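You operate a simulated robot arm through the tools that you are given. There is no shell and no other tool. Be economical: measure what you need, move in short steps, check, and stop when the job is done.

The job below is to be done with a simulated robot arm. You get a single attempt, and the scene is never put back.

Task
Zero the bore stand on the 30 mm gauge, then stow that gauge.
Fine: seat the gauge, press the zero button once; the gauge goes into the gauge drawer, shut. Set down upright: what you pick out.

It is judged by the outcome, as a careful person would: the job done as asked, and still so three seconds after it is handed in. It fails if anything else is knocked over, pushed out of place, dropped, spilled or broken.

Robot
A 6-joint arm with a two-finger parallel gripper on a trunk, on a base that drives. Base frame: it is fixed to the floor where the robot stands at the start and does not move with it; the origin is under the middle of the robot, x ahead of it, y to its left, z up; the surface under the hand at the start is at about z = 0.82. Lengths are in m, angles in rad, forces in N, time in s.
With the tool pointing down near the work surface it reaches from about 0.22 to 0.82 m from the robot's upright axis, wherever it stands. Its first joint turns from -2.897 to 2.897 rad. Places, roughly: gauge drawer [0.1, 1.2, 0.7]; inside of the gauge drawer [0.2, 1.3, 0.7]; stand bore [0.3, 0.1, 0.9]; zero button [0.3, 0, 0.9]. Payload 3.91 kg.
Tool frame: the origin (TCP) lies between the finger pads and is the grasp point; the fingertips stand 0.03 m ahead of it; z points along the fingers, y is the line along which they close. The gripper opens to 0.11 m. The fingers are 0.02 m wide and 0.01 m thick; the gripper's body (0.048 by 0.112 m) begins 0.055 m behind the TCP.
Orientation is that of the tool frame in the base frame, as [roll, pitch, yaw] about the fixed x, y, z axes, in that order (R = Rz(yaw) Ry(pitch) Rx(roll)). With the fingers straight down and closing along the base's y, the tool's x points along the base's -x, its y along +y and its z along -z.

Tools
- The arm moves only by the tool drive_tool. Its arguments are lists of equal length, an entry for each row: "fingers": the closure, from 0 (fully open) to 1 (shut); "travel": the shift along the tool's x, y, z in m, a list of three; "turn": the turn, a rotation vector about the tool's x, y, z in rad, a list of three. In form: {"fingers": [fingers, ...], "travel": [[dx, dy, dz], ...], "turn": [[wx, wy, wz], ...]}. A call has 1 to 12 rows; each row is the pose to reach, as a shift and turn from the pose commanded when the call began, along the tool's axes at that moment. A row lasts 0.2 s, in which the tool goes at most 0.05 m and 0.15 rad; a call with a longer step from one row to the next is refused whole, and so is a gripper value outside its range. Where a pose cannot be reached the arm comes as near as it can. A force on the tool above 90 N (or 10 N above the force at the start of the call, whichever is more), or a blocked arm, ends the call early, and 0.2 s more pass. The fingers move at their own pace (about 0.045 m/s each) and stop on an object; they squeeze with about 24 N. The grip force told is the motor's: it shows also when the fingers shut on nothing. Time passes only in rows, and 0.2 s behind the last, so rows that repeat a pose let the fingers close. The reply holds the time, the measured pose of the TCP, the force on the tool along the base axes, the opening and the grip force, in the units named above and with some noise, with the torque about the TCP (base axes, N m) and any sound that the robot's microphone picked up, and new pictures: "show" is both (left out), scene, wrist or none.
- Cameras (640 x 400 px; columns grow to the right, rows downward): "scene" is now at [-0.0576, 0.1142, 1.539]; the picture's right is [-0.32, -0.95, -0.05], its down [-0.58, 0.24, -0.78] and it looks along [0.75, -0.22, -0.63] (base axes); focal length 294 px, centre (320, 200). "wrist" rides on the gripper at [0.071, 0.022, -0.107] in the tool frame; the picture's right is [-0.29, 0.96, 0.00], its down [-0.76, -0.23, -0.61] and it looks along [-0.58, -0.18, 0.79] (tool axes); focal length 243 px, centre (320, 200).
- move_column(by): slides the trunk up (or, below 0, down) by that many m; the arm and the scene camera ride with it, the base frame stays. It gives what a move gives, with no picture.
- steer(legs): drives the robot by 1 to 6 legs, each [ahead, left, turn to the left] in m, m and rad, along the robot's own axes; the way and the turn of a leg run together, so that a leg with both is an arc; at most 1.5 m and 3.142 rad a leg. The arm and the cameras ride along, it lands a little off, and it stops where it bumps. It gives what a move gives, and a new picture of the scene camera.
- aim_head(pan, tilt): turns the head with the scene camera to pan (to the left, within 1.501 rad either way) and tilt (down, from -0.506 to 1.204), counted from straight ahead of the robot. It gives what a move gives, and a new picture of the scene camera.
- probe_pixels(camera, pixels): for up to 12 pixels [column, row] of the newest picture of that camera ("zoom" is the newest enlarged one), the place [x, y, z] in the base frame of the surface seen there, good to about 0.003 m, but the place of the scene camera against the robot may be out by one fixed shift of up to 0.025 m in any direction. It takes no simulated time.
- close_up(camera, box): a new picture of the part [left, top, right, bottom] of that camera's present view, enlarged. It takes no simulated time.
- finish_job(): hands the job in; it is judged then, once.

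Keep the steps short. Do not move on a guess: measure, check each grasp and each placing, and mend mistakes. In all there are 80 turns and 260 pictures (those below and enlarged ones count). Leave the gripper open and the arm clear of the work at the hand-in unless told otherwise, and finish with a single line.

The tools are called after ">>>" by a JSON object that holds its "method" and its "body". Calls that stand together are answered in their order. drive_tool: Moves the arm, as the interface text tells. Its arguments: {"type":"object","properties":{"fingers":{"type":"array"},"travel":{"type":"array"},"turn":{"type":"array"},"show":{"type":"string","enum":["both","scene","wrist","none"]}},"required":["fingers","travel","turn"]} The other tools are called the same way: move_column (by) slides the trunk up or down; steer (legs) drives the base; aim_head (pan, tilt) turns the head that bears the scene camera; probe_pixels (camera, pixels) gives the place of the surface under pixels of a picture; close_up (camera, box) takes an enlarged picture of a part of a camera's view; finish_job () hands the job in.

At the start:

```text
time_s: 0.0
position: [0.4113, 0.0074, 1.2828]
tcp_rot: [3.124, 0.172, 3.075]
wrist_force: [-0.5, -0.3, 0.5]
ft_torque: [0.02, 0.02, -0.01]
width: 0.11
grasp_force: 0.1
trunk travel left (down, up): [-0.45, 0.14]
robot x, y, heading: [0.0757, 0.0294, -0.069]
head pan, tilt: [-0.264, 0.773]
```

scene: 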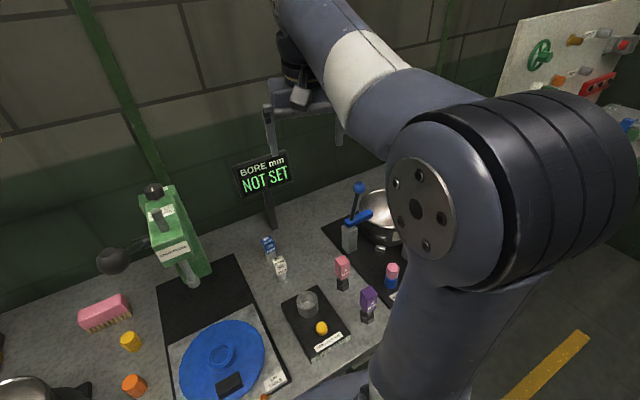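
wrist: 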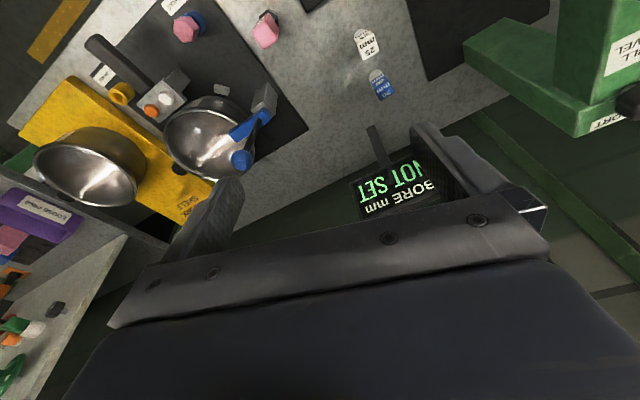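

I see several small blocks/gauges around the bore stand (dark plate at about (315,320)). I'll enlarge both views to read the labels.

>>> {"method": "close_up", "body": {"camera": "scene", "box": [230, 220, 410, 370]}}

>>> {"method": "close_up", "body": {"camera": "wrist", "box": [150, 0, 450, 190]}}

```text
2.67 times, centred on (320, 295) of scene
```

zoom: 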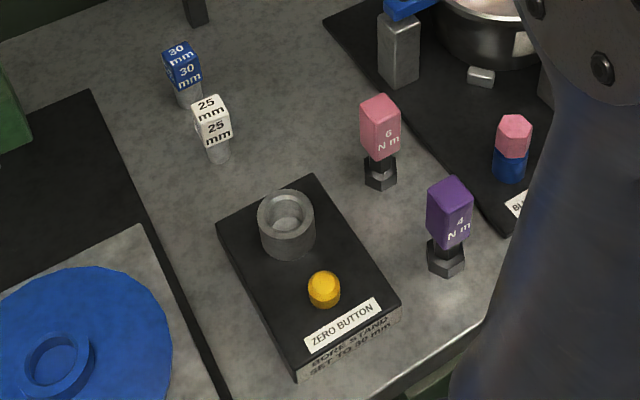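

```text
2.11 times, centred on (300, 95) of wrist
```

zoom: 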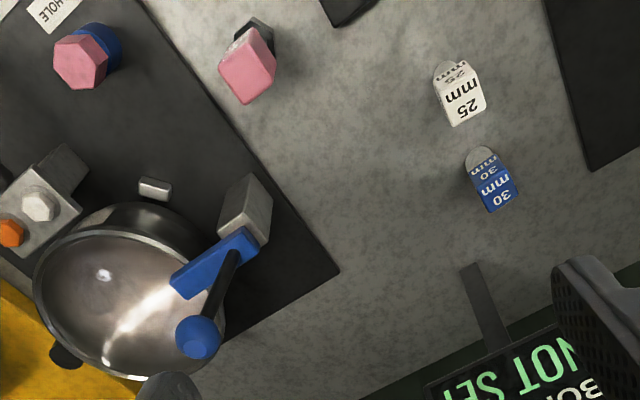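

The blue gauge is marked 30 mm. I'll measure it in both cameras, together with the bore, the button and the table around it.

>>> {"method": "probe_pixels", "body": {"camera": "scene", "pixels": [[267, 239], [270, 247], [272, 257], [268, 265], [308, 301], [308, 295], [300, 297], [315, 304], [322, 325], [280, 265], [342, 263], [282, 278]]}}

>>> {"method": "probe_pixels", "body": {"camera": "zoom", "pixels": [[484, 165], [478, 153], [498, 190], [488, 182], [510, 182], [492, 208], [515, 202], [463, 105], [447, 70], [400, 150], [248, 70], [75, 65]]}}

```text
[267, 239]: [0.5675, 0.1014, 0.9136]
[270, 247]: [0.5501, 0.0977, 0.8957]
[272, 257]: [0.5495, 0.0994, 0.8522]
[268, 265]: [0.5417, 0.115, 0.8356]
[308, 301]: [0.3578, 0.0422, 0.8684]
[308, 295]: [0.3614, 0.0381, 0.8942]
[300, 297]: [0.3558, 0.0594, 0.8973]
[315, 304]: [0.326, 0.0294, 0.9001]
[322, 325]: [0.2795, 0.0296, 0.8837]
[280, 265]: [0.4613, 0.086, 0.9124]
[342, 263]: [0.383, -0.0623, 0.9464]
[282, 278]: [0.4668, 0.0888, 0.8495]
```

```text
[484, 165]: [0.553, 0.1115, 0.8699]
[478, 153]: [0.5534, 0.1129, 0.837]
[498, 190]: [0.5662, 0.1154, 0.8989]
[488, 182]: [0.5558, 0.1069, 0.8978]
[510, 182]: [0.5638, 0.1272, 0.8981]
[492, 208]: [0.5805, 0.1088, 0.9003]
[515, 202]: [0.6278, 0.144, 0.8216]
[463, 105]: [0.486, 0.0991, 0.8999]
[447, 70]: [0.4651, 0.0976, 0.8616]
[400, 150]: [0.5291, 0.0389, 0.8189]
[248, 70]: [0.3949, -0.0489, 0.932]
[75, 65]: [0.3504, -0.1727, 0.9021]
```

The blue gauge's top is at about (0.567,0.115,0.90). The button is only about 0.2 m from my axis, so I'll back up a little for reach and then look left at the drawer.

>>> {"method": "steer", "body": {"legs": [[-0.12, 0, 0]]}}

>>> {"method": "aim_head", "body": {"pan": 1.2, "tilt": 0.7}}

```text
time_s: 0.8
position: [0.5573, 0.0482, 1.24]
tcp_rot: [-3.133, 0.148, 3.069]
wrist_force: [0.0, -0.6, 2.3]
ft_torque: [0.05, -0.03, -0.04]
width: 0.11
grasp_force: 0.1
trunk travel left (down, up): [-0.45, 0.14]
robot x, y, heading: [0.0647, 0.0299, -0.074]
head pan, tilt: [-0.264, 0.773]
stopped in leg 1: the robot was blocked; the commanded pose is now the measured one
```

scene: 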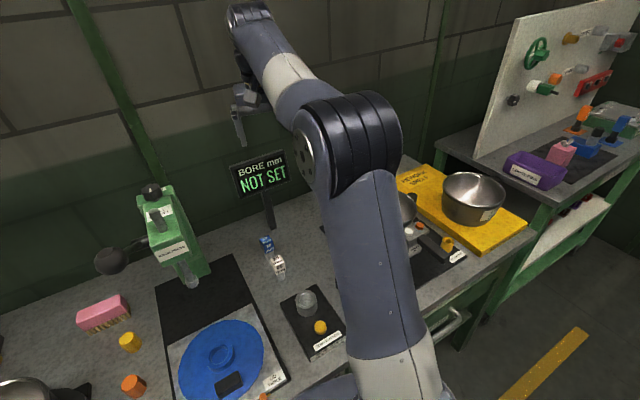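

```text
time_s: 2.4
position: [0.5561, 0.0475, 1.2384]
tcp_rot: [-3.132, 0.147, 3.068]
wrist_force: [-0.2, -0.1, -0.1]
ft_torque: [0.02, 0.0, 0.01]
width: 0.1099
grasp_force: 0.1
trunk travel left (down, up): [-0.45, 0.14]
robot x, y, heading: [0.0691, 0.0305, -0.074]
head pan, tilt: [1.201, 0.7]
```

scene: 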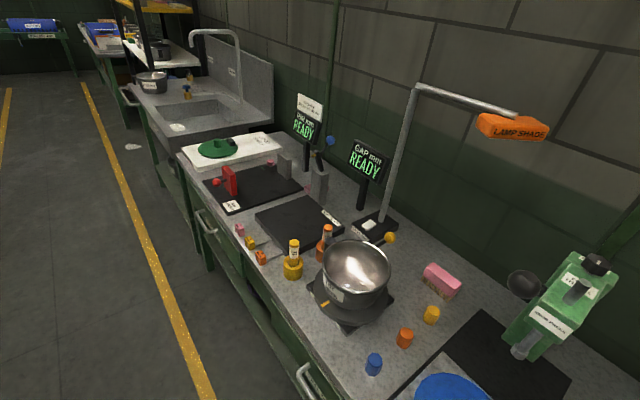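

The base was blocked after 1 cm and the arm shifted. I'll look around before moving again.

>>> {"method": "aim_head", "body": {"pan": 1.5, "tilt": 1.1}}

>>> {"method": "aim_head", "body": {"pan": -1.5, "tilt": 0.9}}

>>> {"method": "aim_head", "body": {"pan": -0.1, "tilt": 1.2}}

```text
time_s: 3.2
position: [0.5554, 0.0476, 1.2392]
tcp_rot: [-3.133, 0.146, 3.069]
wrist_force: [-0.1, 0.6, 0.0]
ft_torque: [-0.03, -0.02, 0.0]
width: 0.11
grasp_force: 0.1
trunk travel left (down, up): [-0.45, 0.14]
robot x, y, heading: [0.0687, 0.0331, -0.077]
head pan, tilt: [1.499, 1.1]
```

scene: 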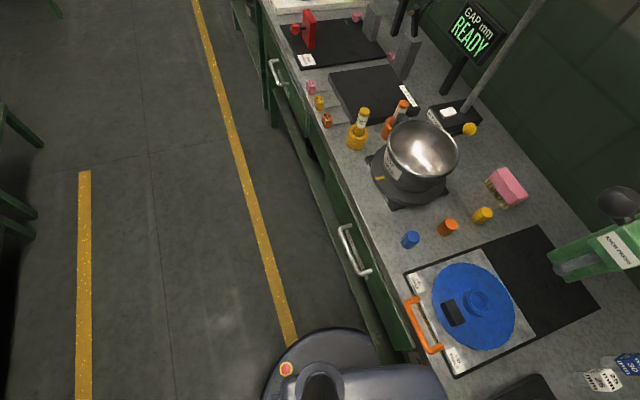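

```text
time_s: 5.8
position: [0.556, 0.0482, 1.2384]
tcp_rot: [-3.131, 0.146, 3.068]
wrist_force: [0.1, 0.0, -0.3]
ft_torque: [0.02, 0.01, 0.02]
width: 0.1102
grasp_force: 0.1
trunk travel left (down, up): [-0.45, 0.14]
robot x, y, heading: [0.07, 0.028, -0.074]
head pan, tilt: [-1.499, 0.901]
```

scene: 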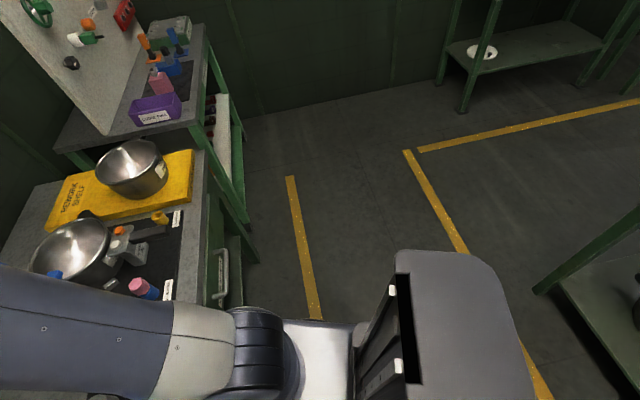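

```text
time_s: 7.3
position: [0.5558, 0.0478, 1.2377]
tcp_rot: [-3.132, 0.146, 3.07]
wrist_force: [-0.3, -0.1, 0.3]
ft_torque: [-0.02, -0.02, -0.01]
width: 0.1098
grasp_force: 0.0
trunk travel left (down, up): [-0.45, 0.14]
robot x, y, heading: [0.0688, 0.0312, -0.072]
head pan, tilt: [-0.099, 1.201]
```

scene: 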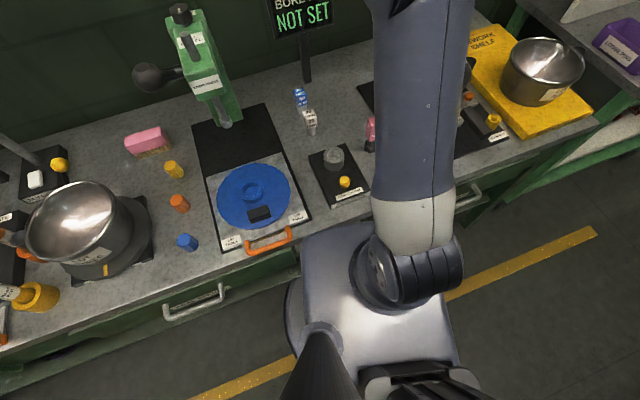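

Nothing visible is blocking close behind, and the arm's elbow is now clear of the head. I'll try a short back-up of 8 cm.

>>> {"method": "steer", "body": {"legs": [[-0.08, 0, 0]]}}

```text
time_s: 8.1
position: [0.5882, 0.0651, 1.1725]
tcp_rot: [-3.073, -0.1, 3.07]
wrist_force: [0.0, -0.7, 2.6]
ft_torque: [0.0, -0.09, 0.02]
width: 0.1099
grasp_force: 0.1
trunk travel left (down, up): [-0.45, 0.14]
robot x, y, heading: [0.0673, 0.0324, -0.077]
head pan, tilt: [-0.099, 1.201]
stopped in leg 1: the robot was blocked; the commanded pose is now the measured one
```

scene: 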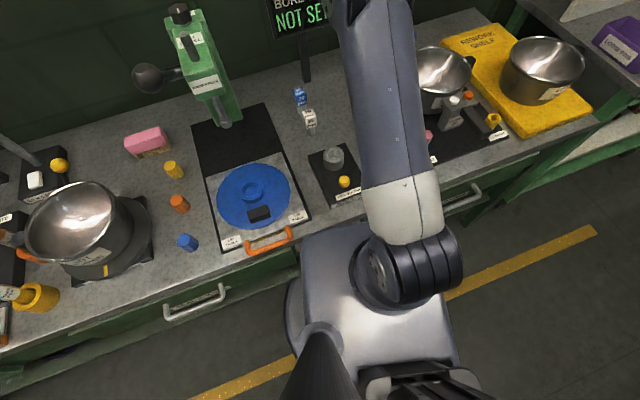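

Still blocked, and blocked driving makes the arm sag, so I won't back up again. I'll level the tool and lift and retract the arm, which also gives a better wrist view of the gauges.

>>> {"method": "drive_tool", "body": {"fingers": [0, 0, 0, 0], "travel": [[0, 0, -0.03], [0.03, 0, -0.06], [0.07, 0, -0.06], [0.11, 0, -0.06]], "turn": [[-0.03, -0.05, 0], [-0.068, -0.1, 0], [-0.068, -0.1, 0], [-0.068, -0.1, 0]]}}

```text
time_s: 8.4
position: [0.6102, 0.0749, 1.1437]
tcp_rot: [-3.064, -0.143, 3.08]
wrist_force: [-0.1, 0.1, 3.7]
ft_torque: [0.05, -0.11, 0.04]
width: 0.1099
grasp_force: 0.1
trunk travel left (down, up): [-0.45, 0.14]
robot x, y, heading: [0.0645, 0.0327, -0.075]
head pan, tilt: [-0.099, 1.201]
stopped in row 1: the arm was blocked; the commanded pose is now the measured one
```

scene: 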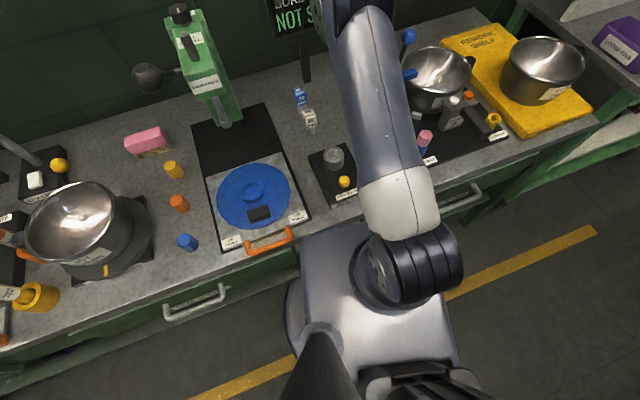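
wrist: 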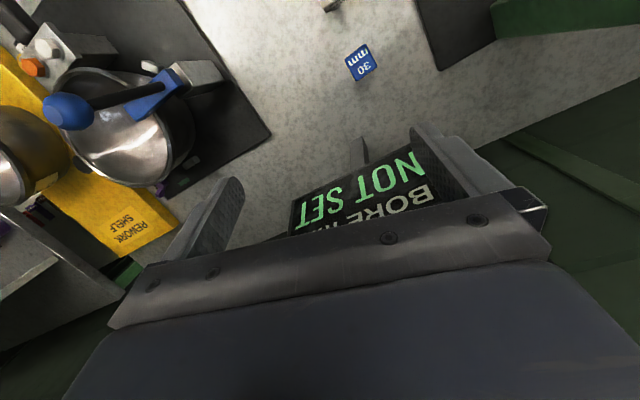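

The arm moved opposite to my command and was reported blocked. Before doing more, I'll measure how near the display (300-430, 150-220) is to the fingers.

>>> {"method": "probe_pixels", "body": {"camera": "wrist", "pixels": [[300, 210], [350, 205], [420, 190], [345, 195], [432, 165], [235, 190], [430, 140], [360, 155], [360, 60], [210, 220]]}}

>>> {"method": "aim_head", "body": {"pan": -0.1, "tilt": 0.5}}

```text
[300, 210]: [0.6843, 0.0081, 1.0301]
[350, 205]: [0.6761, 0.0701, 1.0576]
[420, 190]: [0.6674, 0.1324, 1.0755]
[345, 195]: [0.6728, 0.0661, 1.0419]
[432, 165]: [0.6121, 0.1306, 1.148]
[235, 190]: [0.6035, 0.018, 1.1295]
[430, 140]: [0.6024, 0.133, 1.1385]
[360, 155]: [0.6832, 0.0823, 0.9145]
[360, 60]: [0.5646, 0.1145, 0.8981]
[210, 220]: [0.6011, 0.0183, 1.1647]
```

```text
time_s: 9.5
position: [0.6089, 0.0738, 1.1426]
tcp_rot: [-3.064, -0.151, 3.077]
wrist_force: [0.7, 0.3, 0.9]
ft_torque: [0.01, 0.02, -0.02]
width: 0.1102
grasp_force: 0.1
trunk travel left (down, up): [-0.45, 0.14]
robot x, y, heading: [0.0635, 0.0321, -0.079]
head pan, tilt: [-0.099, 0.499]
```

scene: 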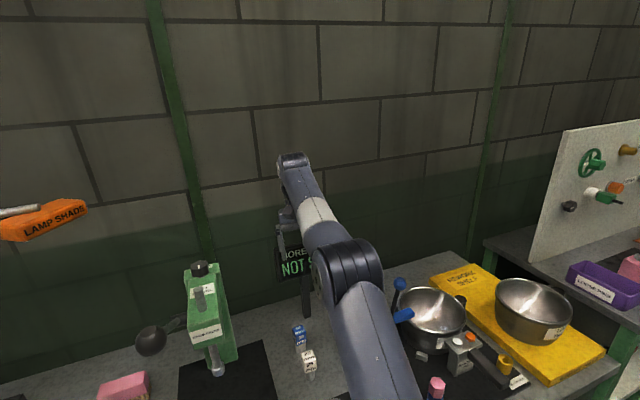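

The arm is free of everything. I'll raise the trunk a little for clearance and check how the arm behaves.

>>> {"method": "move_column", "body": {"by": 0.06}}

>>> {"method": "drive_tool", "body": {"fingers": [0, 0], "travel": [[0.01, 0, -0.005], [0.02, 0, -0.01]], "turn": [[0, 0, 0], [0, 0, 0]], "show": "none"}}

```text
time_s: 9.8
position: [0.6443, 0.0768, 1.0857]
tcp_rot: [-3.034, -0.173, 3.091]
wrist_force: [1.0, -1.2, 1.9]
ft_torque: [0.03, 0.03, 0.0]
width: 0.1099
grasp_force: 0.1
trunk travel left (down, up): [-0.473, 0.117]
robot x, y, heading: [0.0464, 0.0143, -0.08]
head pan, tilt: [-0.099, 0.499]
stopped: the arm was blocked; the commanded pose is now the measured one
```

```text
time_s: 10.1
position: [0.6522, 0.0612, 1.0541]
tcp_rot: [-3.062, -0.198, 3.107]
wrist_force: [-4.8, 26.6, 167.1]
ft_torque: [9.03, -1.68, 0.69]
width: 0.0997
grasp_force: 0.0
out of reach, approached as far as the arm can: row 1
trunk travel left (down, up): [-0.473, 0.117]
robot x, y, heading: [0.0521, 0.0145, -0.082]
head pan, tilt: [-0.099, 0.499]
stopped in row 1: the arm was blocked; the commanded pose is now the measured one
```

The gripper now touches something (167 N). I'll look before any further motion.

>>> {"method": "close_up", "body": {"camera": "wrist", "box": [0, 0, 640, 400]}}

>>> {"method": "close_up", "body": {"camera": "scene", "box": [220, 120, 480, 400]}}

```text
1.00 times, centred on (320, 200) of wrist (not enlarged: the box is as wide or as high as the picture)
```

zoom: 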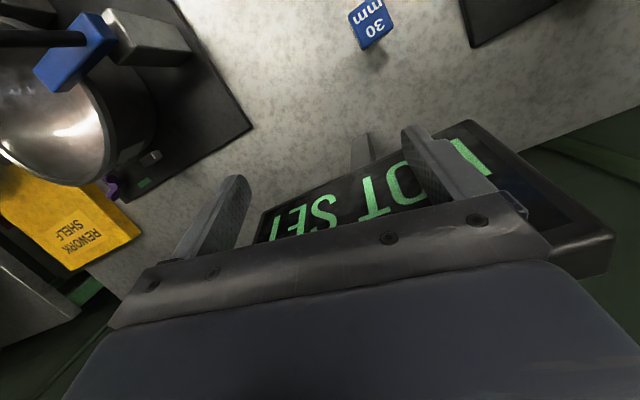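

```text
1.43 times, centred on (350, 260) of scene
```

zoom: 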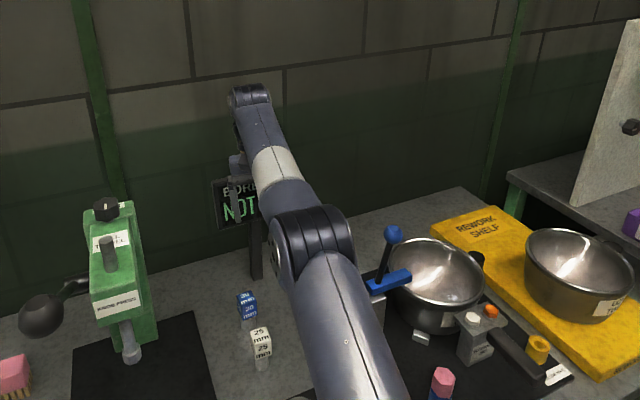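

The arm sags whenever it, the base or the trunk is driven, but not while the head turns. I'll look down at the body and mount to find what blocks the robot.

>>> {"method": "aim_head", "body": {"pan": -0.3, "tilt": 1.2}}

```text
time_s: 11.2
position: [0.652, 0.0604, 1.0528]
tcp_rot: [-3.065, -0.207, 3.123]
wrist_force: [-98.3, 10.3, 175.5]
ft_torque: [10.32, -9.6, 7.4]
width: 0.1007
grasp_force: 0.0
trunk travel left (down, up): [-0.473, 0.117]
robot x, y, heading: [0.0427, 0.0179, -0.077]
head pan, tilt: [-0.3, 1.201]
```

scene: 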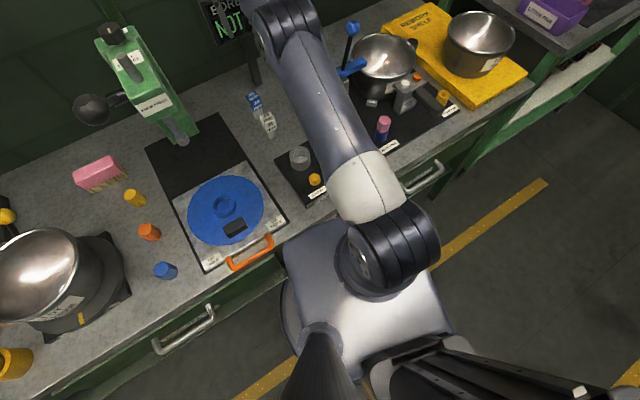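

>>> {"method": "probe_pixels", "body": {"camera": "scene", "pixels": [[345, 140], [360, 185], [300, 30], [400, 240], [310, 230], [420, 320], [340, 310], [285, 225], [380, 265], [260, 250], [300, 300], [425, 360]]}}

```text
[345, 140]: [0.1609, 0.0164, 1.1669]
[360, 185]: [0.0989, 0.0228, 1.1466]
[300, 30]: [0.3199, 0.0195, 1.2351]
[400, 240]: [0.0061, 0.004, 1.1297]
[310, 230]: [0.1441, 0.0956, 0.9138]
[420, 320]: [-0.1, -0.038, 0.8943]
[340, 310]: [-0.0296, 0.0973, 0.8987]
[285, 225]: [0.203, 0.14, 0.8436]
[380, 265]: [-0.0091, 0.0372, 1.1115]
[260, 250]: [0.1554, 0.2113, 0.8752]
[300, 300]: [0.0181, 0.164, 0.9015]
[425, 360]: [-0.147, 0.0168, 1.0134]
```

The shoulder has sunk (upper arm nearly level at z≈1.15–1.2) and the fingers rest on the display at about 200 N. I'll back off gently: up and toward me in very small steps.

>>> {"method": "drive_tool", "body": {"fingers": [0, 0, 0, 0, 0, 0], "travel": [[0, 0, 0], [0.003, 0, -0.003], [0.006, 0, -0.008], [0.01, 0, -0.014], [0.015, 0, -0.02], [0.02, 0, -0.03]], "turn": [[0, 0, 0], [0, 0, 0], [0, 0, 0], [0, 0, 0], [0, 0, 0], [0, 0, 0]]}}

```text
time_s: 12.0
position: [0.6534, 0.0608, 1.0529]
tcp_rot: [-3.08, -0.199, 3.141]
wrist_force: [31.8, 53.6, 221.7]
ft_torque: [10.02, -1.39, -0.25]
width: 0.1009
grasp_force: 0.1
out of reach, approached as far as the arm can: row 2, 3
trunk travel left (down, up): [-0.473, 0.117]
robot x, y, heading: [0.0462, 0.0151, -0.076]
head pan, tilt: [-0.3, 1.201]
stopped in row 3: the arm was blocked; the commanded pose is now the measured one
```

scene: 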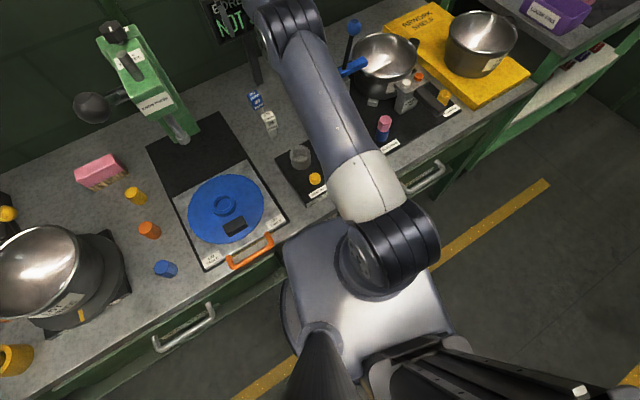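
wrist: 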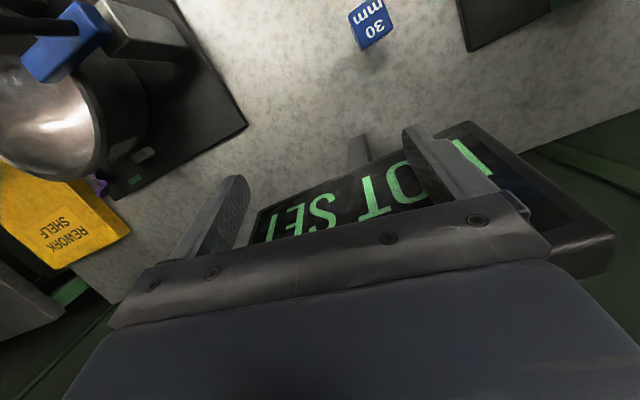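

The upward command was again refused as blocked. The trunk did rise about 2 cm earlier, so I'll use it to lift the fingers off the display.

>>> {"method": "move_column", "body": {"by": 0.05}}

```text
time_s: 12.9
position: [0.6494, 0.0594, 1.0555]
tcp_rot: [-3.061, -0.255, 3.13]
wrist_force: [-41.2, -2.3, 213.1]
ft_torque: [13.14, -9.43, 3.19]
width: 0.1018
grasp_force: 0.0
trunk travel left (down, up): [-0.523, 0.067]
robot x, y, heading: [0.0396, 0.024, -0.076]
head pan, tilt: [-0.3, 1.201]
```

The trunk rose fully, but the arm's weight stayed on the display. Raising the tool at fixed tilt is out of reach, so I'll try swinging it up about the shoulder, with the tool tilting back as it rises.

>>> {"method": "drive_tool", "body": {"fingers": [0, 0, 0, 0, 0, 0], "travel": [[0.003, 0, -0.012], [0.006, 0, -0.024], [0.009, 0, -0.036], [0.012, 0, -0.048], [0.018, 0, -0.072], [0.024, 0, -0.096]], "turn": [[0, -0.02, 0], [0, -0.04, 0], [0, -0.06, 0], [0, -0.08, 0], [0, -0.12, 0], [0, -0.16, 0]]}}

```text
time_s: 13.7
position: [0.654, 0.0572, 1.0566]
tcp_rot: [-3.069, -0.258, -3.107]
wrist_force: [-37.8, -11.3, 214.1]
ft_torque: [14.13, -8.63, 3.26]
width: 0.1033
grasp_force: 0.1
out of reach, approached as far as the arm can: row 1, 2, 3
trunk travel left (down, up): [-0.523, 0.067]
robot x, y, heading: [0.0339, 0.0187, -0.073]
head pan, tilt: [-0.3, 1.201]
stopped in row 3: the arm was blocked; the commanded pose is now the measured one
```

scene: 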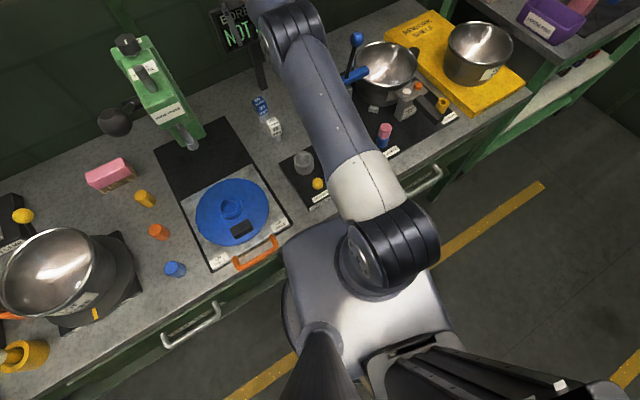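
wrist: 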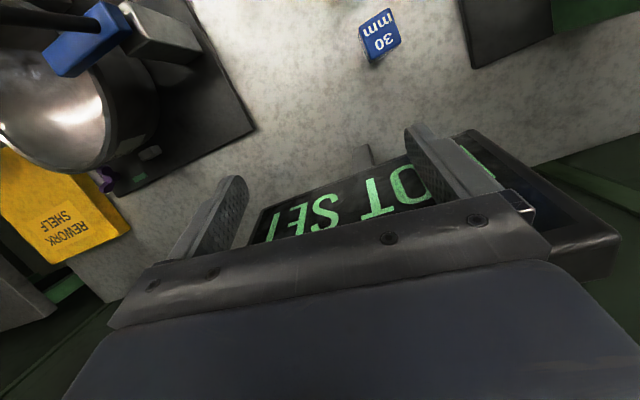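

The base keeps creeping back under the load. I'll measure the arm's shape (shoulder, elbow, wrist) to see which joint is at its limit.

>>> {"method": "aim_head", "body": {"pan": -0.2, "tilt": 0.55}}

>>> {"method": "close_up", "body": {"camera": "scene", "box": [200, 100, 460, 330]}}

```text
time_s: 14.7
position: [0.6537, 0.0582, 1.056]
tcp_rot: [-3.069, -0.256, -3.105]
wrist_force: [-39.6, -3.8, 215.3]
ft_torque: [13.56, -8.96, 3.34]
width: 0.1036
grasp_force: 0.1
trunk travel left (down, up): [-0.523, 0.067]
robot x, y, heading: [0.034, 0.0175, -0.067]
head pan, tilt: [-0.201, 0.55]
```

scene: 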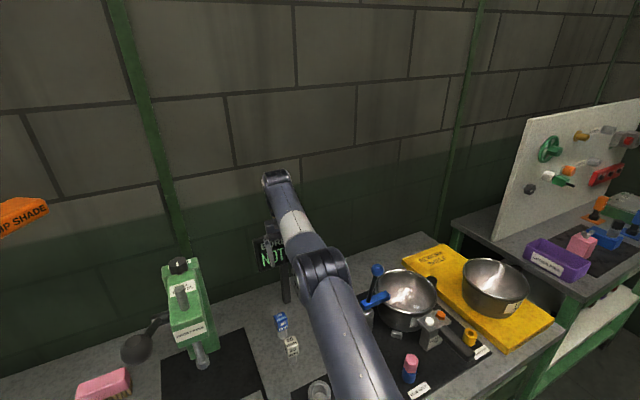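

```text
1.74 times, centred on (330, 215) of scene
```

zoom: 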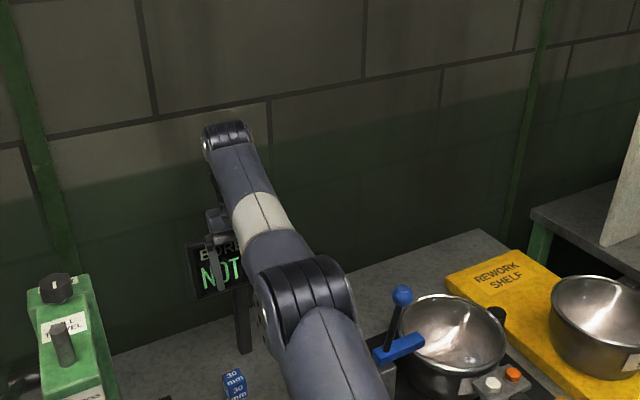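

>>> {"method": "probe_pixels", "body": {"camera": "scene", "pixels": [[278, 180], [280, 195], [290, 220], [302, 245], [320, 262], [330, 285], [345, 330], [360, 375], [272, 228], [265, 245], [380, 398], [345, 285]]}}

```text
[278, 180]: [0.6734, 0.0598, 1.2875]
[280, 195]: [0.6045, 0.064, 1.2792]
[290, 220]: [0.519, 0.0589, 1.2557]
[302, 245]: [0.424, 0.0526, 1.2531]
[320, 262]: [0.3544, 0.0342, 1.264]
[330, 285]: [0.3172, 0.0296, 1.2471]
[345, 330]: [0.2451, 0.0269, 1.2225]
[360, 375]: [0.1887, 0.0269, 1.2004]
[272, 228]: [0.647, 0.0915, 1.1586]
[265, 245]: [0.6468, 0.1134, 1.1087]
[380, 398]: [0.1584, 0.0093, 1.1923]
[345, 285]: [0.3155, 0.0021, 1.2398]
```

The arm is stretched nearly straight, so targets going up or outward are out of reach. I'll command a clear retraction toward me and slightly up, in larger steps.

>>> {"method": "drive_tool", "body": {"fingers": [0, 0, 0, 0, 0], "travel": [[0.045, 0, -0.014], [0.09, 0, -0.028], [0.135, 0, -0.042], [0.16, 0, -0.06], [0.18, 0, -0.08]], "turn": [[0, -0.06, 0], [0, -0.12, 0], [0, -0.18, 0], [0, -0.22, 0], [0, -0.25, 0]]}}

```text
time_s: 15.1
position: [0.6526, 0.055, 1.0565]
tcp_rot: [-3.076, -0.283, -3.105]
wrist_force: [-3.0, -4.8, 178.4]
ft_torque: [11.53, -6.02, 0.01]
width: 0.1082
grasp_force: 0.1
trunk travel left (down, up): [-0.523, 0.067]
robot x, y, heading: [0.0288, 0.0142, -0.073]
head pan, tilt: [-0.201, 0.55]
stopped in row 1: the arm was blocked; the commanded pose is now the measured one
```

scene: 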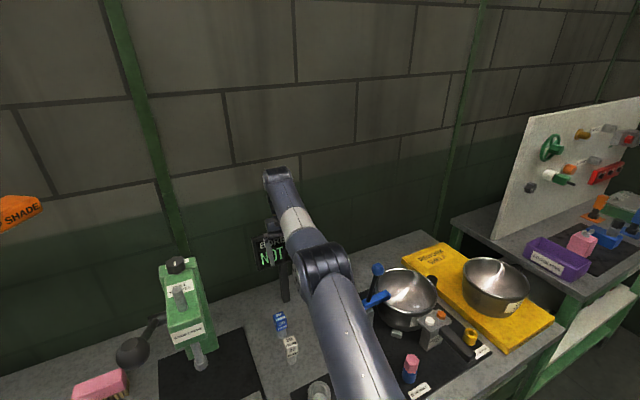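
wrist: 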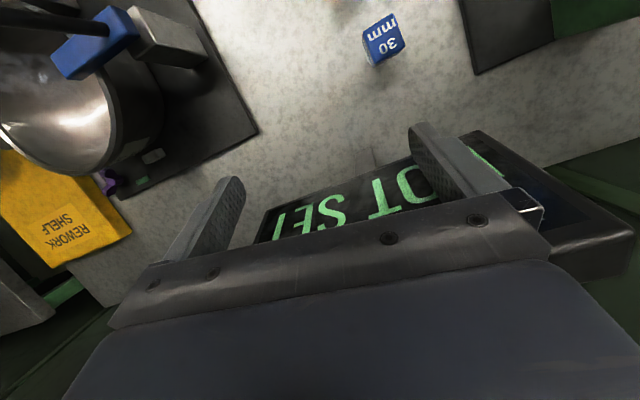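

That target was within reach, and the load fell to 178 N and the fingers re-opened to 0.108, but the step was too fast. I'll repeat the same retraction in smaller steps.

>>> {"method": "drive_tool", "body": {"fingers": [0, 0, 0, 0, 0, 0, 0, 0, 0, 0, 0, 0], "travel": [[0.006, 0, -0.002], [0.012, 0, -0.004], [0.018, 0, -0.006], [0.024, 0, -0.008], [0.03, 0, -0.01], [0.036, 0, -0.012], [0.042, 0, -0.014], [0.048, 0, -0.016], [0.054, 0, -0.018], [0.06, 0, -0.02], [0.066, 0, -0.022], [0.072, 0, -0.024]], "turn": [[0, 0, 0], [0, 0, 0], [0, 0, 0], [0, 0, 0], [0, 0, 0], [0, 0, 0], [0, 0, 0], [0, 0, 0], [0, 0, 0], [0, 0, 0], [0, 0, 0], [0, 0, 0]], "show": "none"}}

```text
time_s: 15.3
position: [0.6578, 0.0542, 1.0532]
tcp_rot: [-3.101, -0.259, -3.062]
wrist_force: [-49.3, -13.8, 214.7]
ft_torque: [13.82, -9.44, 4.32]
width: 0.1086
grasp_force: 0.1
trunk travel left (down, up): [-0.523, 0.067]
robot x, y, heading: [0.0204, 0.0211, -0.065]
head pan, tilt: [-0.201, 0.55]
stopped in row 1: the force on the tool passed its limit at 202 N (the readings are from after the stop); the commanded pose is now the measured one
```

The base has been pushed back about 5 cm and the arm is stretched straight between it and the display. I'll drive 3 cm forward, still behind where I started, to take out the stretch so the arm can bend.

>>> {"method": "steer", "body": {"legs": [[0.03, 0, 0]]}}

```text
time_s: 16.2
position: [0.6575, 0.0535, 1.0544]
tcp_rot: [-3.101, -0.267, -3.053]
wrist_force: [-38.1, -3.0, 216.5]
ft_torque: [13.64, -8.46, 3.02]
width: 0.1084
grasp_force: 0.0
trunk travel left (down, up): [-0.523, 0.067]
robot x, y, heading: [0.0568, 0.0148, -0.065]
head pan, tilt: [-0.201, 0.55]
```

scene: 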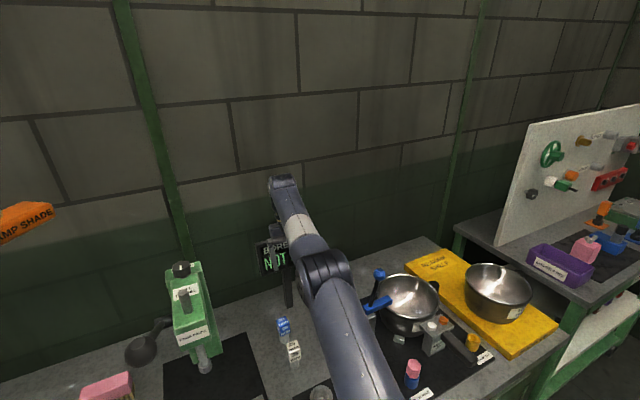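

The base drove forward freely with the tool in place, so there is slack now. I'll try a gentle straight lift (base up = tool 0.26x, -0.97z), without looking.

>>> {"method": "drive_tool", "body": {"fingers": [0, 0, 0, 0, 0, 0, 0, 0], "travel": [[0.003, 0, -0.01], [0.006, 0, -0.02], [0.009, 0, -0.03], [0.012, 0, -0.04], [0.015, 0, -0.05], [0.018, 0, -0.06], [0.021, 0, -0.07], [0.024, 0, -0.08]], "turn": [[0, 0, 0], [0, 0, 0], [0, 0, 0], [0, 0, 0], [0, 0, 0], [0, 0, 0], [0, 0, 0], [0, 0, 0]], "show": "none"}}

```text
time_s: 18.2
position: [0.6593, 0.054, 1.0534]
tcp_rot: [-3.13, -0.269, -2.999]
wrist_force: [-44.8, 0.2, 216.3]
ft_torque: [2.22, -10.07, -0.04]
width: 0.1098
grasp_force: 0.1
out of reach, approached as far as the arm can: row 1, 2, 3, 4, 5, 6, 7, 8
trunk travel left (down, up): [-0.523, 0.067]
robot x, y, heading: [0.0538, 0.0221, -0.049]
head pan, tilt: [-0.201, 0.55]
stopped in row 8: the arm was blocked; the commanded pose is now the measured one
```

Lifting straight up is out of reach, but the inward move earlier was not. I'll retract at 45° (inward and up) in 1 cm steps.

>>> {"method": "drive_tool", "body": {"fingers": [0, 0, 0, 0, 0, 0, 0, 0, 0, 0], "travel": [[0.009, 0, -0.005], [0.018, 0, -0.01], [0.027, 0, -0.015], [0.036, 0, -0.02], [0.045, 0, -0.025], [0.054, 0, -0.03], [0.063, 0, -0.035], [0.072, 0, -0.04], [0.081, 0, -0.045], [0.09, 0, -0.05]], "turn": [[0, 0, 0], [0, 0, 0], [0, 0, 0], [0, 0, 0], [0, 0, 0], [0, 0, 0], [0, 0, 0], [0, 0, 0], [0, 0, 0], [0, 0, 0]]}}

```text
time_s: 18.7
position: [0.6612, 0.0519, 1.0527]
tcp_rot: [-3.135, -0.272, -2.98]
wrist_force: [-50.5, 38.5, 213.8]
ft_torque: [-4.48, -11.06, 0.41]
width: 0.1101
grasp_force: 0.1
trunk travel left (down, up): [-0.523, 0.067]
robot x, y, heading: [0.0518, 0.0203, -0.042]
head pan, tilt: [-0.201, 0.55]
stopped in row 2: the arm was blocked; the commanded pose is now the measured one
```

scene: 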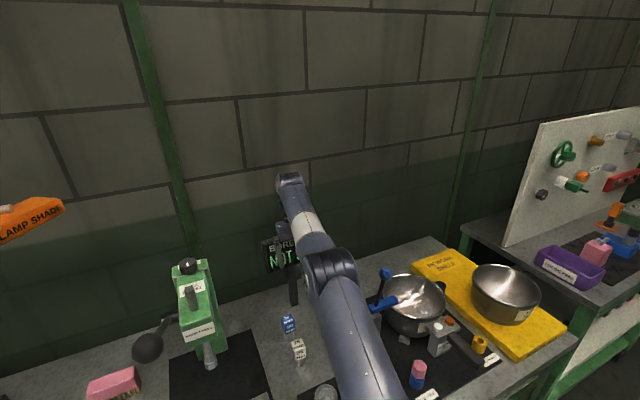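
wrist: 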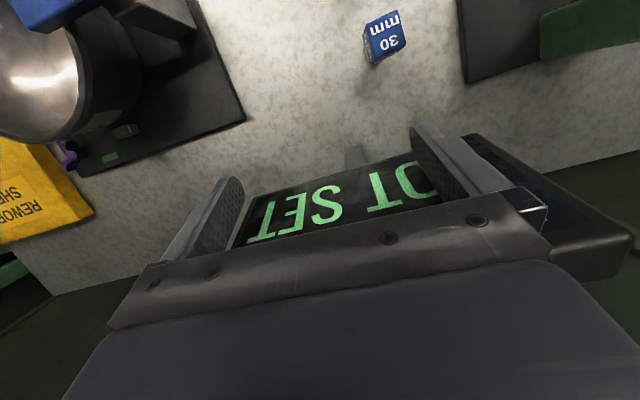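

Every retract command nudges the tool slightly the opposite way. To find out whether the arm responds at all, I'll make a tiny 3 mm test along the fingers; a 10 N rise would stop it.

>>> {"method": "drive_tool", "body": {"fingers": [0, 0, 0], "travel": [[0, 0, 0.001], [0, 0, 0.002], [0, 0, 0.003]], "turn": [[0, 0, 0], [0, 0, 0], [0, 0, 0]], "show": "none"}}

```text
time_s: 19.5
position: [0.6608, 0.0528, 1.0524]
tcp_rot: [-3.136, -0.268, -2.979]
wrist_force: [-51.4, 39.0, 213.9]
ft_torque: [-4.83, -11.08, 2.73]
width: 0.1102
grasp_force: 0.1
trunk travel left (down, up): [-0.523, 0.067]
robot x, y, heading: [0.052, 0.0213, -0.042]
head pan, tilt: [-0.201, 0.55]
```

The small push changed nothing, so the arm's joints aren't answering there. I'll test the wrist alone: a 0.08 rad tilt about tool y with the grasp point fixed.

>>> {"method": "drive_tool", "body": {"fingers": [0, 0, 0, 0], "travel": [[0, 0, 0], [0, 0, 0], [0, 0, 0], [0, 0, 0]], "turn": [[0, -0.02, 0], [0, -0.05, 0], [0, -0.08, 0], [0, -0.08, 0]], "show": "none"}}

```text
time_s: 20.1
position: [0.6618, 0.0518, 1.0512]
tcp_rot: [-3.138, -0.269, -2.967]
wrist_force: [-45.0, 45.6, 214.3]
ft_torque: [-6.55, -11.25, -1.69]
width: 0.1099
grasp_force: 0.1
trunk travel left (down, up): [-0.523, 0.067]
robot x, y, heading: [0.0559, 0.0214, -0.036]
head pan, tilt: [-0.201, 0.55]
stopped in row 2: the arm was blocked; the commanded pose is now the measured one
```

The wrist didn't answer either. I'll re-measure the arm's shape and the display to see what's in contact.

>>> {"method": "close_up", "body": {"camera": "scene", "box": [230, 150, 400, 320]}}

>>> {"method": "probe_pixels", "body": {"camera": "scene", "pixels": [[289, 181], [293, 200], [302, 222], [313, 243], [327, 262], [337, 285], [352, 330], [370, 380], [282, 232], [275, 245], [270, 262], [255, 160]]}}

>>> {"method": "probe_pixels", "body": {"camera": "wrist", "pixels": [[250, 225], [345, 210], [430, 195], [600, 240], [560, 200], [480, 140], [340, 175], [620, 220]]}}

```text
2.35 times, centred on (315, 235) of scene
```

zoom: 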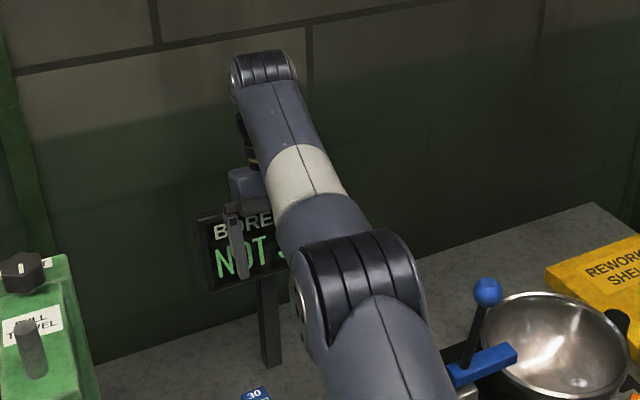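

```text
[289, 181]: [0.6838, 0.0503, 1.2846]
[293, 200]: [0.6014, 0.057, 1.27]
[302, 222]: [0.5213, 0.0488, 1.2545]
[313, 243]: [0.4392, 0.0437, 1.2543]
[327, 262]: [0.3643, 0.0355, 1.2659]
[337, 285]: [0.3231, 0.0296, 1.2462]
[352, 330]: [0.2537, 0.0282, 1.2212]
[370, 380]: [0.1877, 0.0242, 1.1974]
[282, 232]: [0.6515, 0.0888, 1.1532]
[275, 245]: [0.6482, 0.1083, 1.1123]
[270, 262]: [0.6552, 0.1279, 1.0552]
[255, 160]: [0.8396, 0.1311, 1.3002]
```

```text
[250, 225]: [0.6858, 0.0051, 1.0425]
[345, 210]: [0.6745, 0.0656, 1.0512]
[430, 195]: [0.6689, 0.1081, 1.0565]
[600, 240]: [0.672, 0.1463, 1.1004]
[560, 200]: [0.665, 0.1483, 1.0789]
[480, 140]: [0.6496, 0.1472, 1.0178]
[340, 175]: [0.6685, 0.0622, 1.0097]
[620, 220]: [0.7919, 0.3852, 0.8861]
```

The gripper's palm rests on the display's top edge (z≈1.10); the fingers are on my side of it, so pulling straight back is free. I'll try a very slow pull straight toward me, 2 mm per step.

>>> {"method": "drive_tool", "body": {"fingers": [0, 0, 0, 0, 0, 0, 0, 0, 0, 0, 0, 0], "travel": [[0.002, 0, 0], [0.004, 0, 0], [0.006, 0, 0], [0.008, 0, 0], [0.01, 0, 0], [0.012, 0, 0], [0.014, 0, 0], [0.016, 0, 0], [0.018, 0, 0], [0.02, 0, 0], [0.022, 0, 0], [0.024, 0, 0]], "turn": [[0, 0, 0], [0, 0, 0], [0, 0, 0], [0, 0, 0], [0, 0, 0], [0, 0, 0], [0, 0, 0], [0, 0, 0], [0, 0, 0], [0, 0, 0], [0, 0, 0], [0, 0, 0]], "show": "none"}}

```text
time_s: 21.1
position: [0.6641, 0.0523, 1.0522]
tcp_rot: [3.14, -0.271, -2.951]
wrist_force: [-42.8, 45.5, 215.1]
ft_torque: [-6.51, -11.11, -1.99]
width: 0.1102
grasp_force: 0.0
trunk travel left (down, up): [-0.523, 0.067]
robot x, y, heading: [0.0533, 0.019, -0.038]
head pan, tilt: [-0.201, 0.55]
stopped in row 4: the arm was blocked; the commanded pose is now the measured one
```

The arm behaves as if it hasn't any lift. Trunk moves weren't refused while it rested, so I'll raise the trunk the remaining way and watch whether the load on the display drops.

>>> {"method": "move_column", "body": {"by": 0.03}}

```text
time_s: 21.8
position: [0.6622, 0.0503, 1.0542]
tcp_rot: [3.139, -0.315, -2.951]
wrist_force: [-34.4, 4.1, 217.6]
ft_torque: [-6.0, -11.41, 2.57]
width: 0.1098
grasp_force: 0.1
trunk travel left (down, up): [-0.553, 0.037]
robot x, y, heading: [0.0567, 0.0236, -0.036]
head pan, tilt: [-0.201, 0.55]
```

The load is unchanged, so no lift comes from the arm while it leans there. I'll close the fingers so they keep clear of the gauges (gauge at y≈0.115, fingers would be at y≈0.05). That also tells me whether a still call is accepted.

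>>> {"method": "drive_tool", "body": {"fingers": [0.3, 0.6, 1, 1, 1, 1, 1, 1], "travel": [[0, 0, 0], [0, 0, 0], [0, 0, 0], [0, 0, 0], [0, 0, 0], [0, 0, 0], [0, 0, 0], [0, 0, 0]], "turn": [[0, 0, 0], [0, 0, 0], [0, 0, 0], [0, 0, 0], [0, 0, 0], [0, 0, 0], [0, 0, 0], [0, 0, 0]]}}

```text
time_s: 23.6
position: [0.6617, 0.0526, 1.0538]
tcp_rot: [3.14, -0.312, -2.95]
wrist_force: [-35.1, -4.5, 216.2]
ft_torque: [-5.02, -11.28, 3.29]
width: 0.0116
grasp_force: 22.7
trunk travel left (down, up): [-0.553, 0.037]
robot x, y, heading: [0.0554, 0.0245, -0.032]
head pan, tilt: [-0.201, 0.55]
```

scene: 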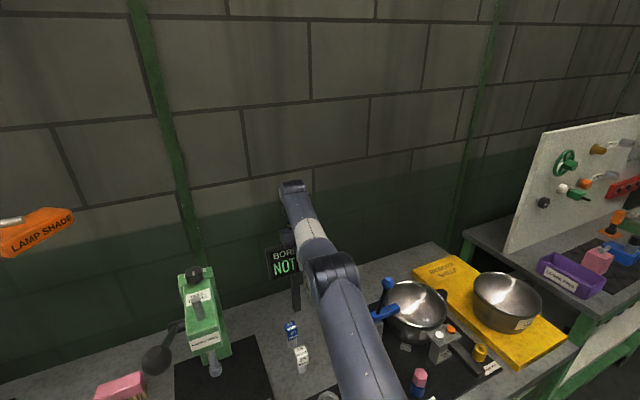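
wrist: 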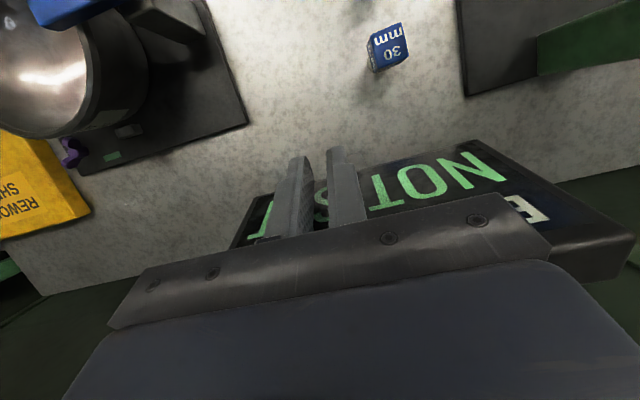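

Fingers are closed and the call ran through. Now I'll back the base off 6 cm so the palm slides off the display edge, and see whether the arm holds itself.

>>> {"method": "steer", "body": {"legs": [[-0.06, 0, 0]]}}

```text
time_s: 24.6
position: [0.6646, 0.0525, 1.0535]
tcp_rot: [3.139, -0.293, -2.958]
wrist_force: [-71.2, 2.0, 152.9]
ft_torque: [-6.45, -10.7, 5.79]
width: 0.0
grasp_force: 23.6
trunk travel left (down, up): [-0.553, 0.037]
robot x, y, heading: [-0.0045, 0.0219, -0.044]
head pan, tilt: [-0.201, 0.55]
```

scene: 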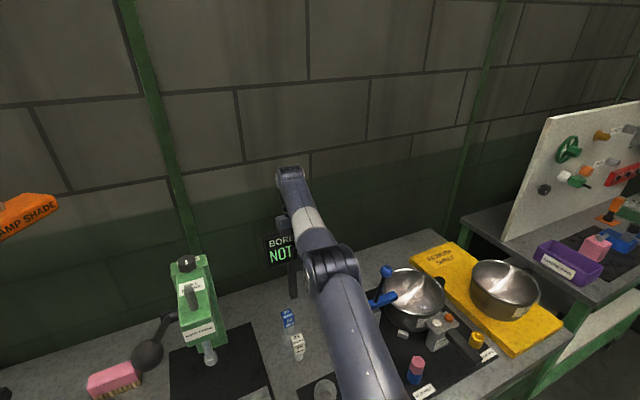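

The base moved freely, the load fell to about 153 N, and the tool stayed put. I'll try one modest lift again from this changed posture.

>>> {"method": "drive_tool", "body": {"fingers": [1, 1, 1, 1, 1, 1], "travel": [[0.001, 0, -0.001], [0.003, 0, -0.003], [0.006, 0, -0.006], [0.01, 0, -0.01], [0.015, 0, -0.015], [0.02, 0, -0.02]], "turn": [[0, 0, 0], [0, 0, 0], [0, 0, 0], [0, 0, 0], [0, 0, 0], [0, 0, 0]], "show": "none"}}

```text
time_s: 26.0
position: [0.667, 0.0469, 1.0688]
tcp_rot: [3.138, -0.305, -2.962]
wrist_force: [-17.4, -4.2, -3.1]
ft_torque: [0.07, -0.5, 0.27]
width: 0.0001
grasp_force: 23.5
out of reach, approached as far as the arm can: row 2
trunk travel left (down, up): [-0.553, 0.037]
robot x, y, heading: [-0.0074, 0.0216, -0.042]
head pan, tilt: [-0.201, 0.55]
```

It lifted: the tool is up 1.5 cm and the vertical load is gone. Now I continue gently, retracting inward and up in small steps.

>>> {"method": "drive_tool", "body": {"fingers": [1, 1, 1, 1, 1, 1, 1, 1], "travel": [[0.006, 0, -0.004], [0.014, 0, -0.01], [0.024, 0, -0.018], [0.034, 0, -0.026], [0.044, 0, -0.034], [0.054, 0, -0.042], [0.064, 0, -0.05], [0.074, 0, -0.058]], "turn": [[0, 0, 0], [0, 0, 0], [0, 0, 0], [0, 0, 0], [0, 0, 0], [0, 0, 0], [0, 0, 0], [0, 0, 0]]}}

```text
time_s: 27.8
position: [0.615, 0.0391, 1.1453]
tcp_rot: [3.136, -0.311, -2.959]
wrist_force: [0.3, 0.6, 0.1]
ft_torque: [0.02, 0.02, 0.01]
width: 0.0
grasp_force: 24.2
trunk travel left (down, up): [-0.553, 0.037]
robot x, y, heading: [-0.0083, 0.0244, -0.046]
head pan, tilt: [-0.201, 0.55]
```

scene: 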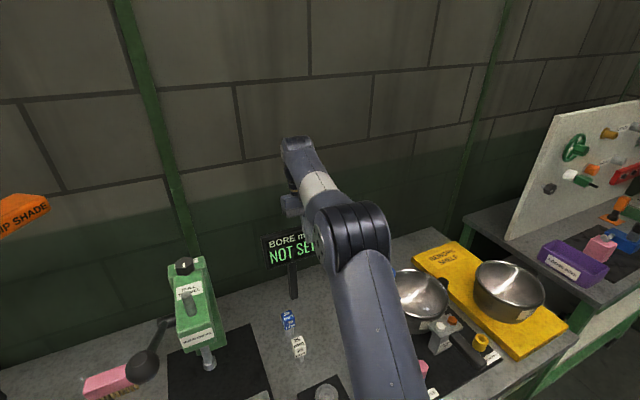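
wrist: 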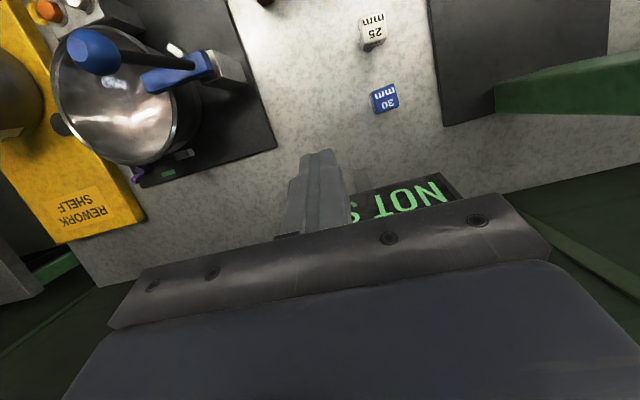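

The arm is free and obeys; nothing on the table has moved. I'll level the tool and go to a viewing position at about (0.50, 0.10, 1.15), opening the fingers.

>>> {"method": "drive_tool", "body": {"fingers": [0.8, 0.6, 0.5, 0.5, 0.5, 0.5, 0.5, 0.5], "travel": [[0.01, 0.01, 0.003], [0.022, 0.02, 0.007], [0.036, 0.03, 0.011], [0.05, 0.042, 0.016], [0.064, 0.054, 0.021], [0.078, 0.066, 0.025], [0.0926, 0.079, 0.03], [0.0926, 0.079, 0.03]], "turn": [[0, -0.04, 0], [0, -0.08, 0], [0, -0.12, 0], [0, -0.16, 0], [0, -0.2, 0], [0, -0.25, 0], [0, -0.31, 0], [0, -0.31, 0]]}}

```text
time_s: 29.6
position: [0.5078, 0.0991, 1.1444]
tcp_rot: [3.139, 0.0, -2.959]
wrist_force: [-0.8, -0.3, -0.4]
ft_torque: [-0.01, 0.04, 0.0]
width: 0.055
grasp_force: 0.2
trunk travel left (down, up): [-0.553, 0.037]
robot x, y, heading: [-0.006, 0.0204, -0.042]
head pan, tilt: [-0.201, 0.55]
```

scene: 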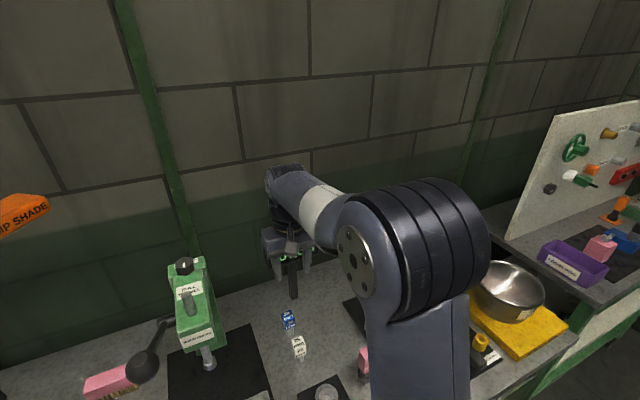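
wrist: 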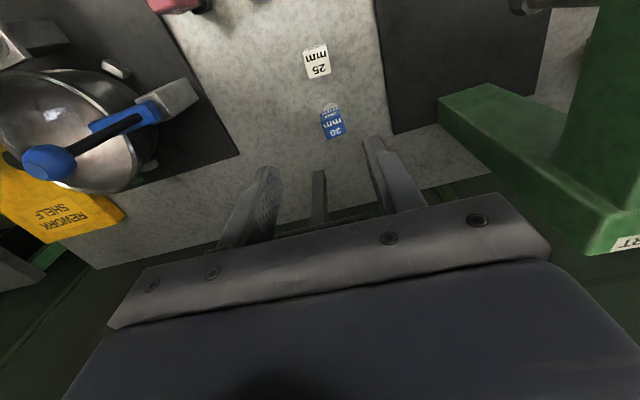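

Good and exact. Next, an enlarged wrist view to measure the blue gauge's place and orientation.

>>> {"method": "close_up", "body": {"camera": "wrist", "box": [280, 30, 380, 150]}}

```text
3.33 times, centred on (330, 90) of wrist
```

zoom: 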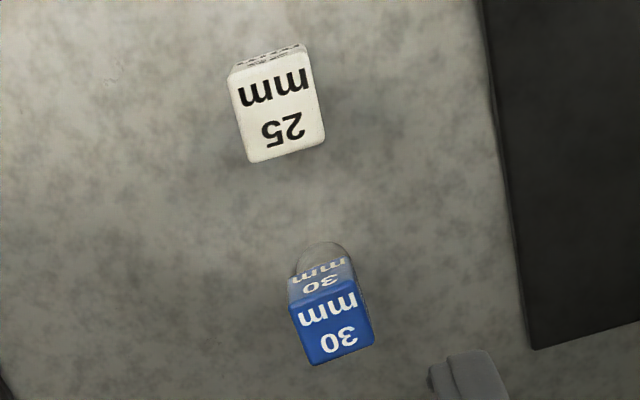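

>>> {"method": "probe_pixels", "body": {"camera": "zoom", "pixels": [[297, 315], [354, 292], [369, 340], [315, 360], [333, 327], [320, 285], [322, 252], [305, 262], [340, 256], [322, 220], [290, 100], [240, 160]]}}

```text
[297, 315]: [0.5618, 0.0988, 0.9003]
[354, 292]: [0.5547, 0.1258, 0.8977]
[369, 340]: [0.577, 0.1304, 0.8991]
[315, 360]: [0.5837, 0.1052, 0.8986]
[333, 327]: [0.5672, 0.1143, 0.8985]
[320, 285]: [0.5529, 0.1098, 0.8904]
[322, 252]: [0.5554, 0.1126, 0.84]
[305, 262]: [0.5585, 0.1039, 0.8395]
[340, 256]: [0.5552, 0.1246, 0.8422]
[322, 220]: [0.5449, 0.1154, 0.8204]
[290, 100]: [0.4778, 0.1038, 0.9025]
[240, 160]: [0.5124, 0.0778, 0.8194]
```

Block centre (0.569,0.115), faces turned about 4.4° from the tool. I also need the height of the block's lower edge so the fingertips won't hit the bore ring later; zooming the scene camera on both gauges.

>>> {"method": "close_up", "body": {"camera": "scene", "box": [265, 300, 345, 360]}}

>>> {"method": "probe_pixels", "body": {"camera": "zoom", "pixels": [[200, 100], [200, 120], [200, 140], [200, 160], [200, 180], [200, 195], [200, 205], [200, 215], [200, 225], [200, 235], [200, 245], [200, 255]]}}

```text
6.67 times, centred on (305, 330) of scene
```

zoom: 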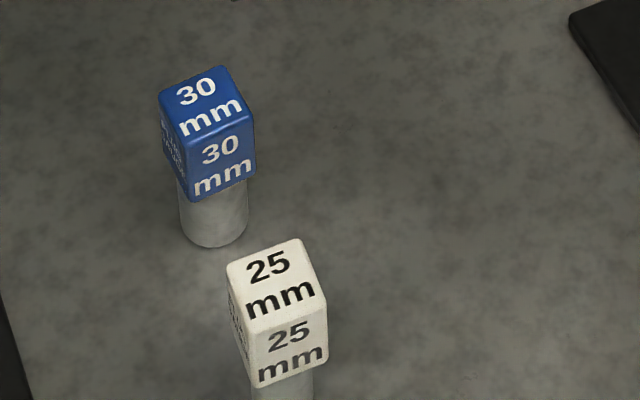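

```text
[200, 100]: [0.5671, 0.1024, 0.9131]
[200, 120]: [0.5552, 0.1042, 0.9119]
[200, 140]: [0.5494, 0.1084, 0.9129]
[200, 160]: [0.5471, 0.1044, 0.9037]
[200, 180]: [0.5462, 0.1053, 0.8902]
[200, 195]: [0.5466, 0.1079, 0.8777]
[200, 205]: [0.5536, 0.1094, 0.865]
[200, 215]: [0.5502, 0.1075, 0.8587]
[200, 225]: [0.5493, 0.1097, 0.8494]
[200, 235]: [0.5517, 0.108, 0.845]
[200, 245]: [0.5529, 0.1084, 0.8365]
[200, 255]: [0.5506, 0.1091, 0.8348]
```

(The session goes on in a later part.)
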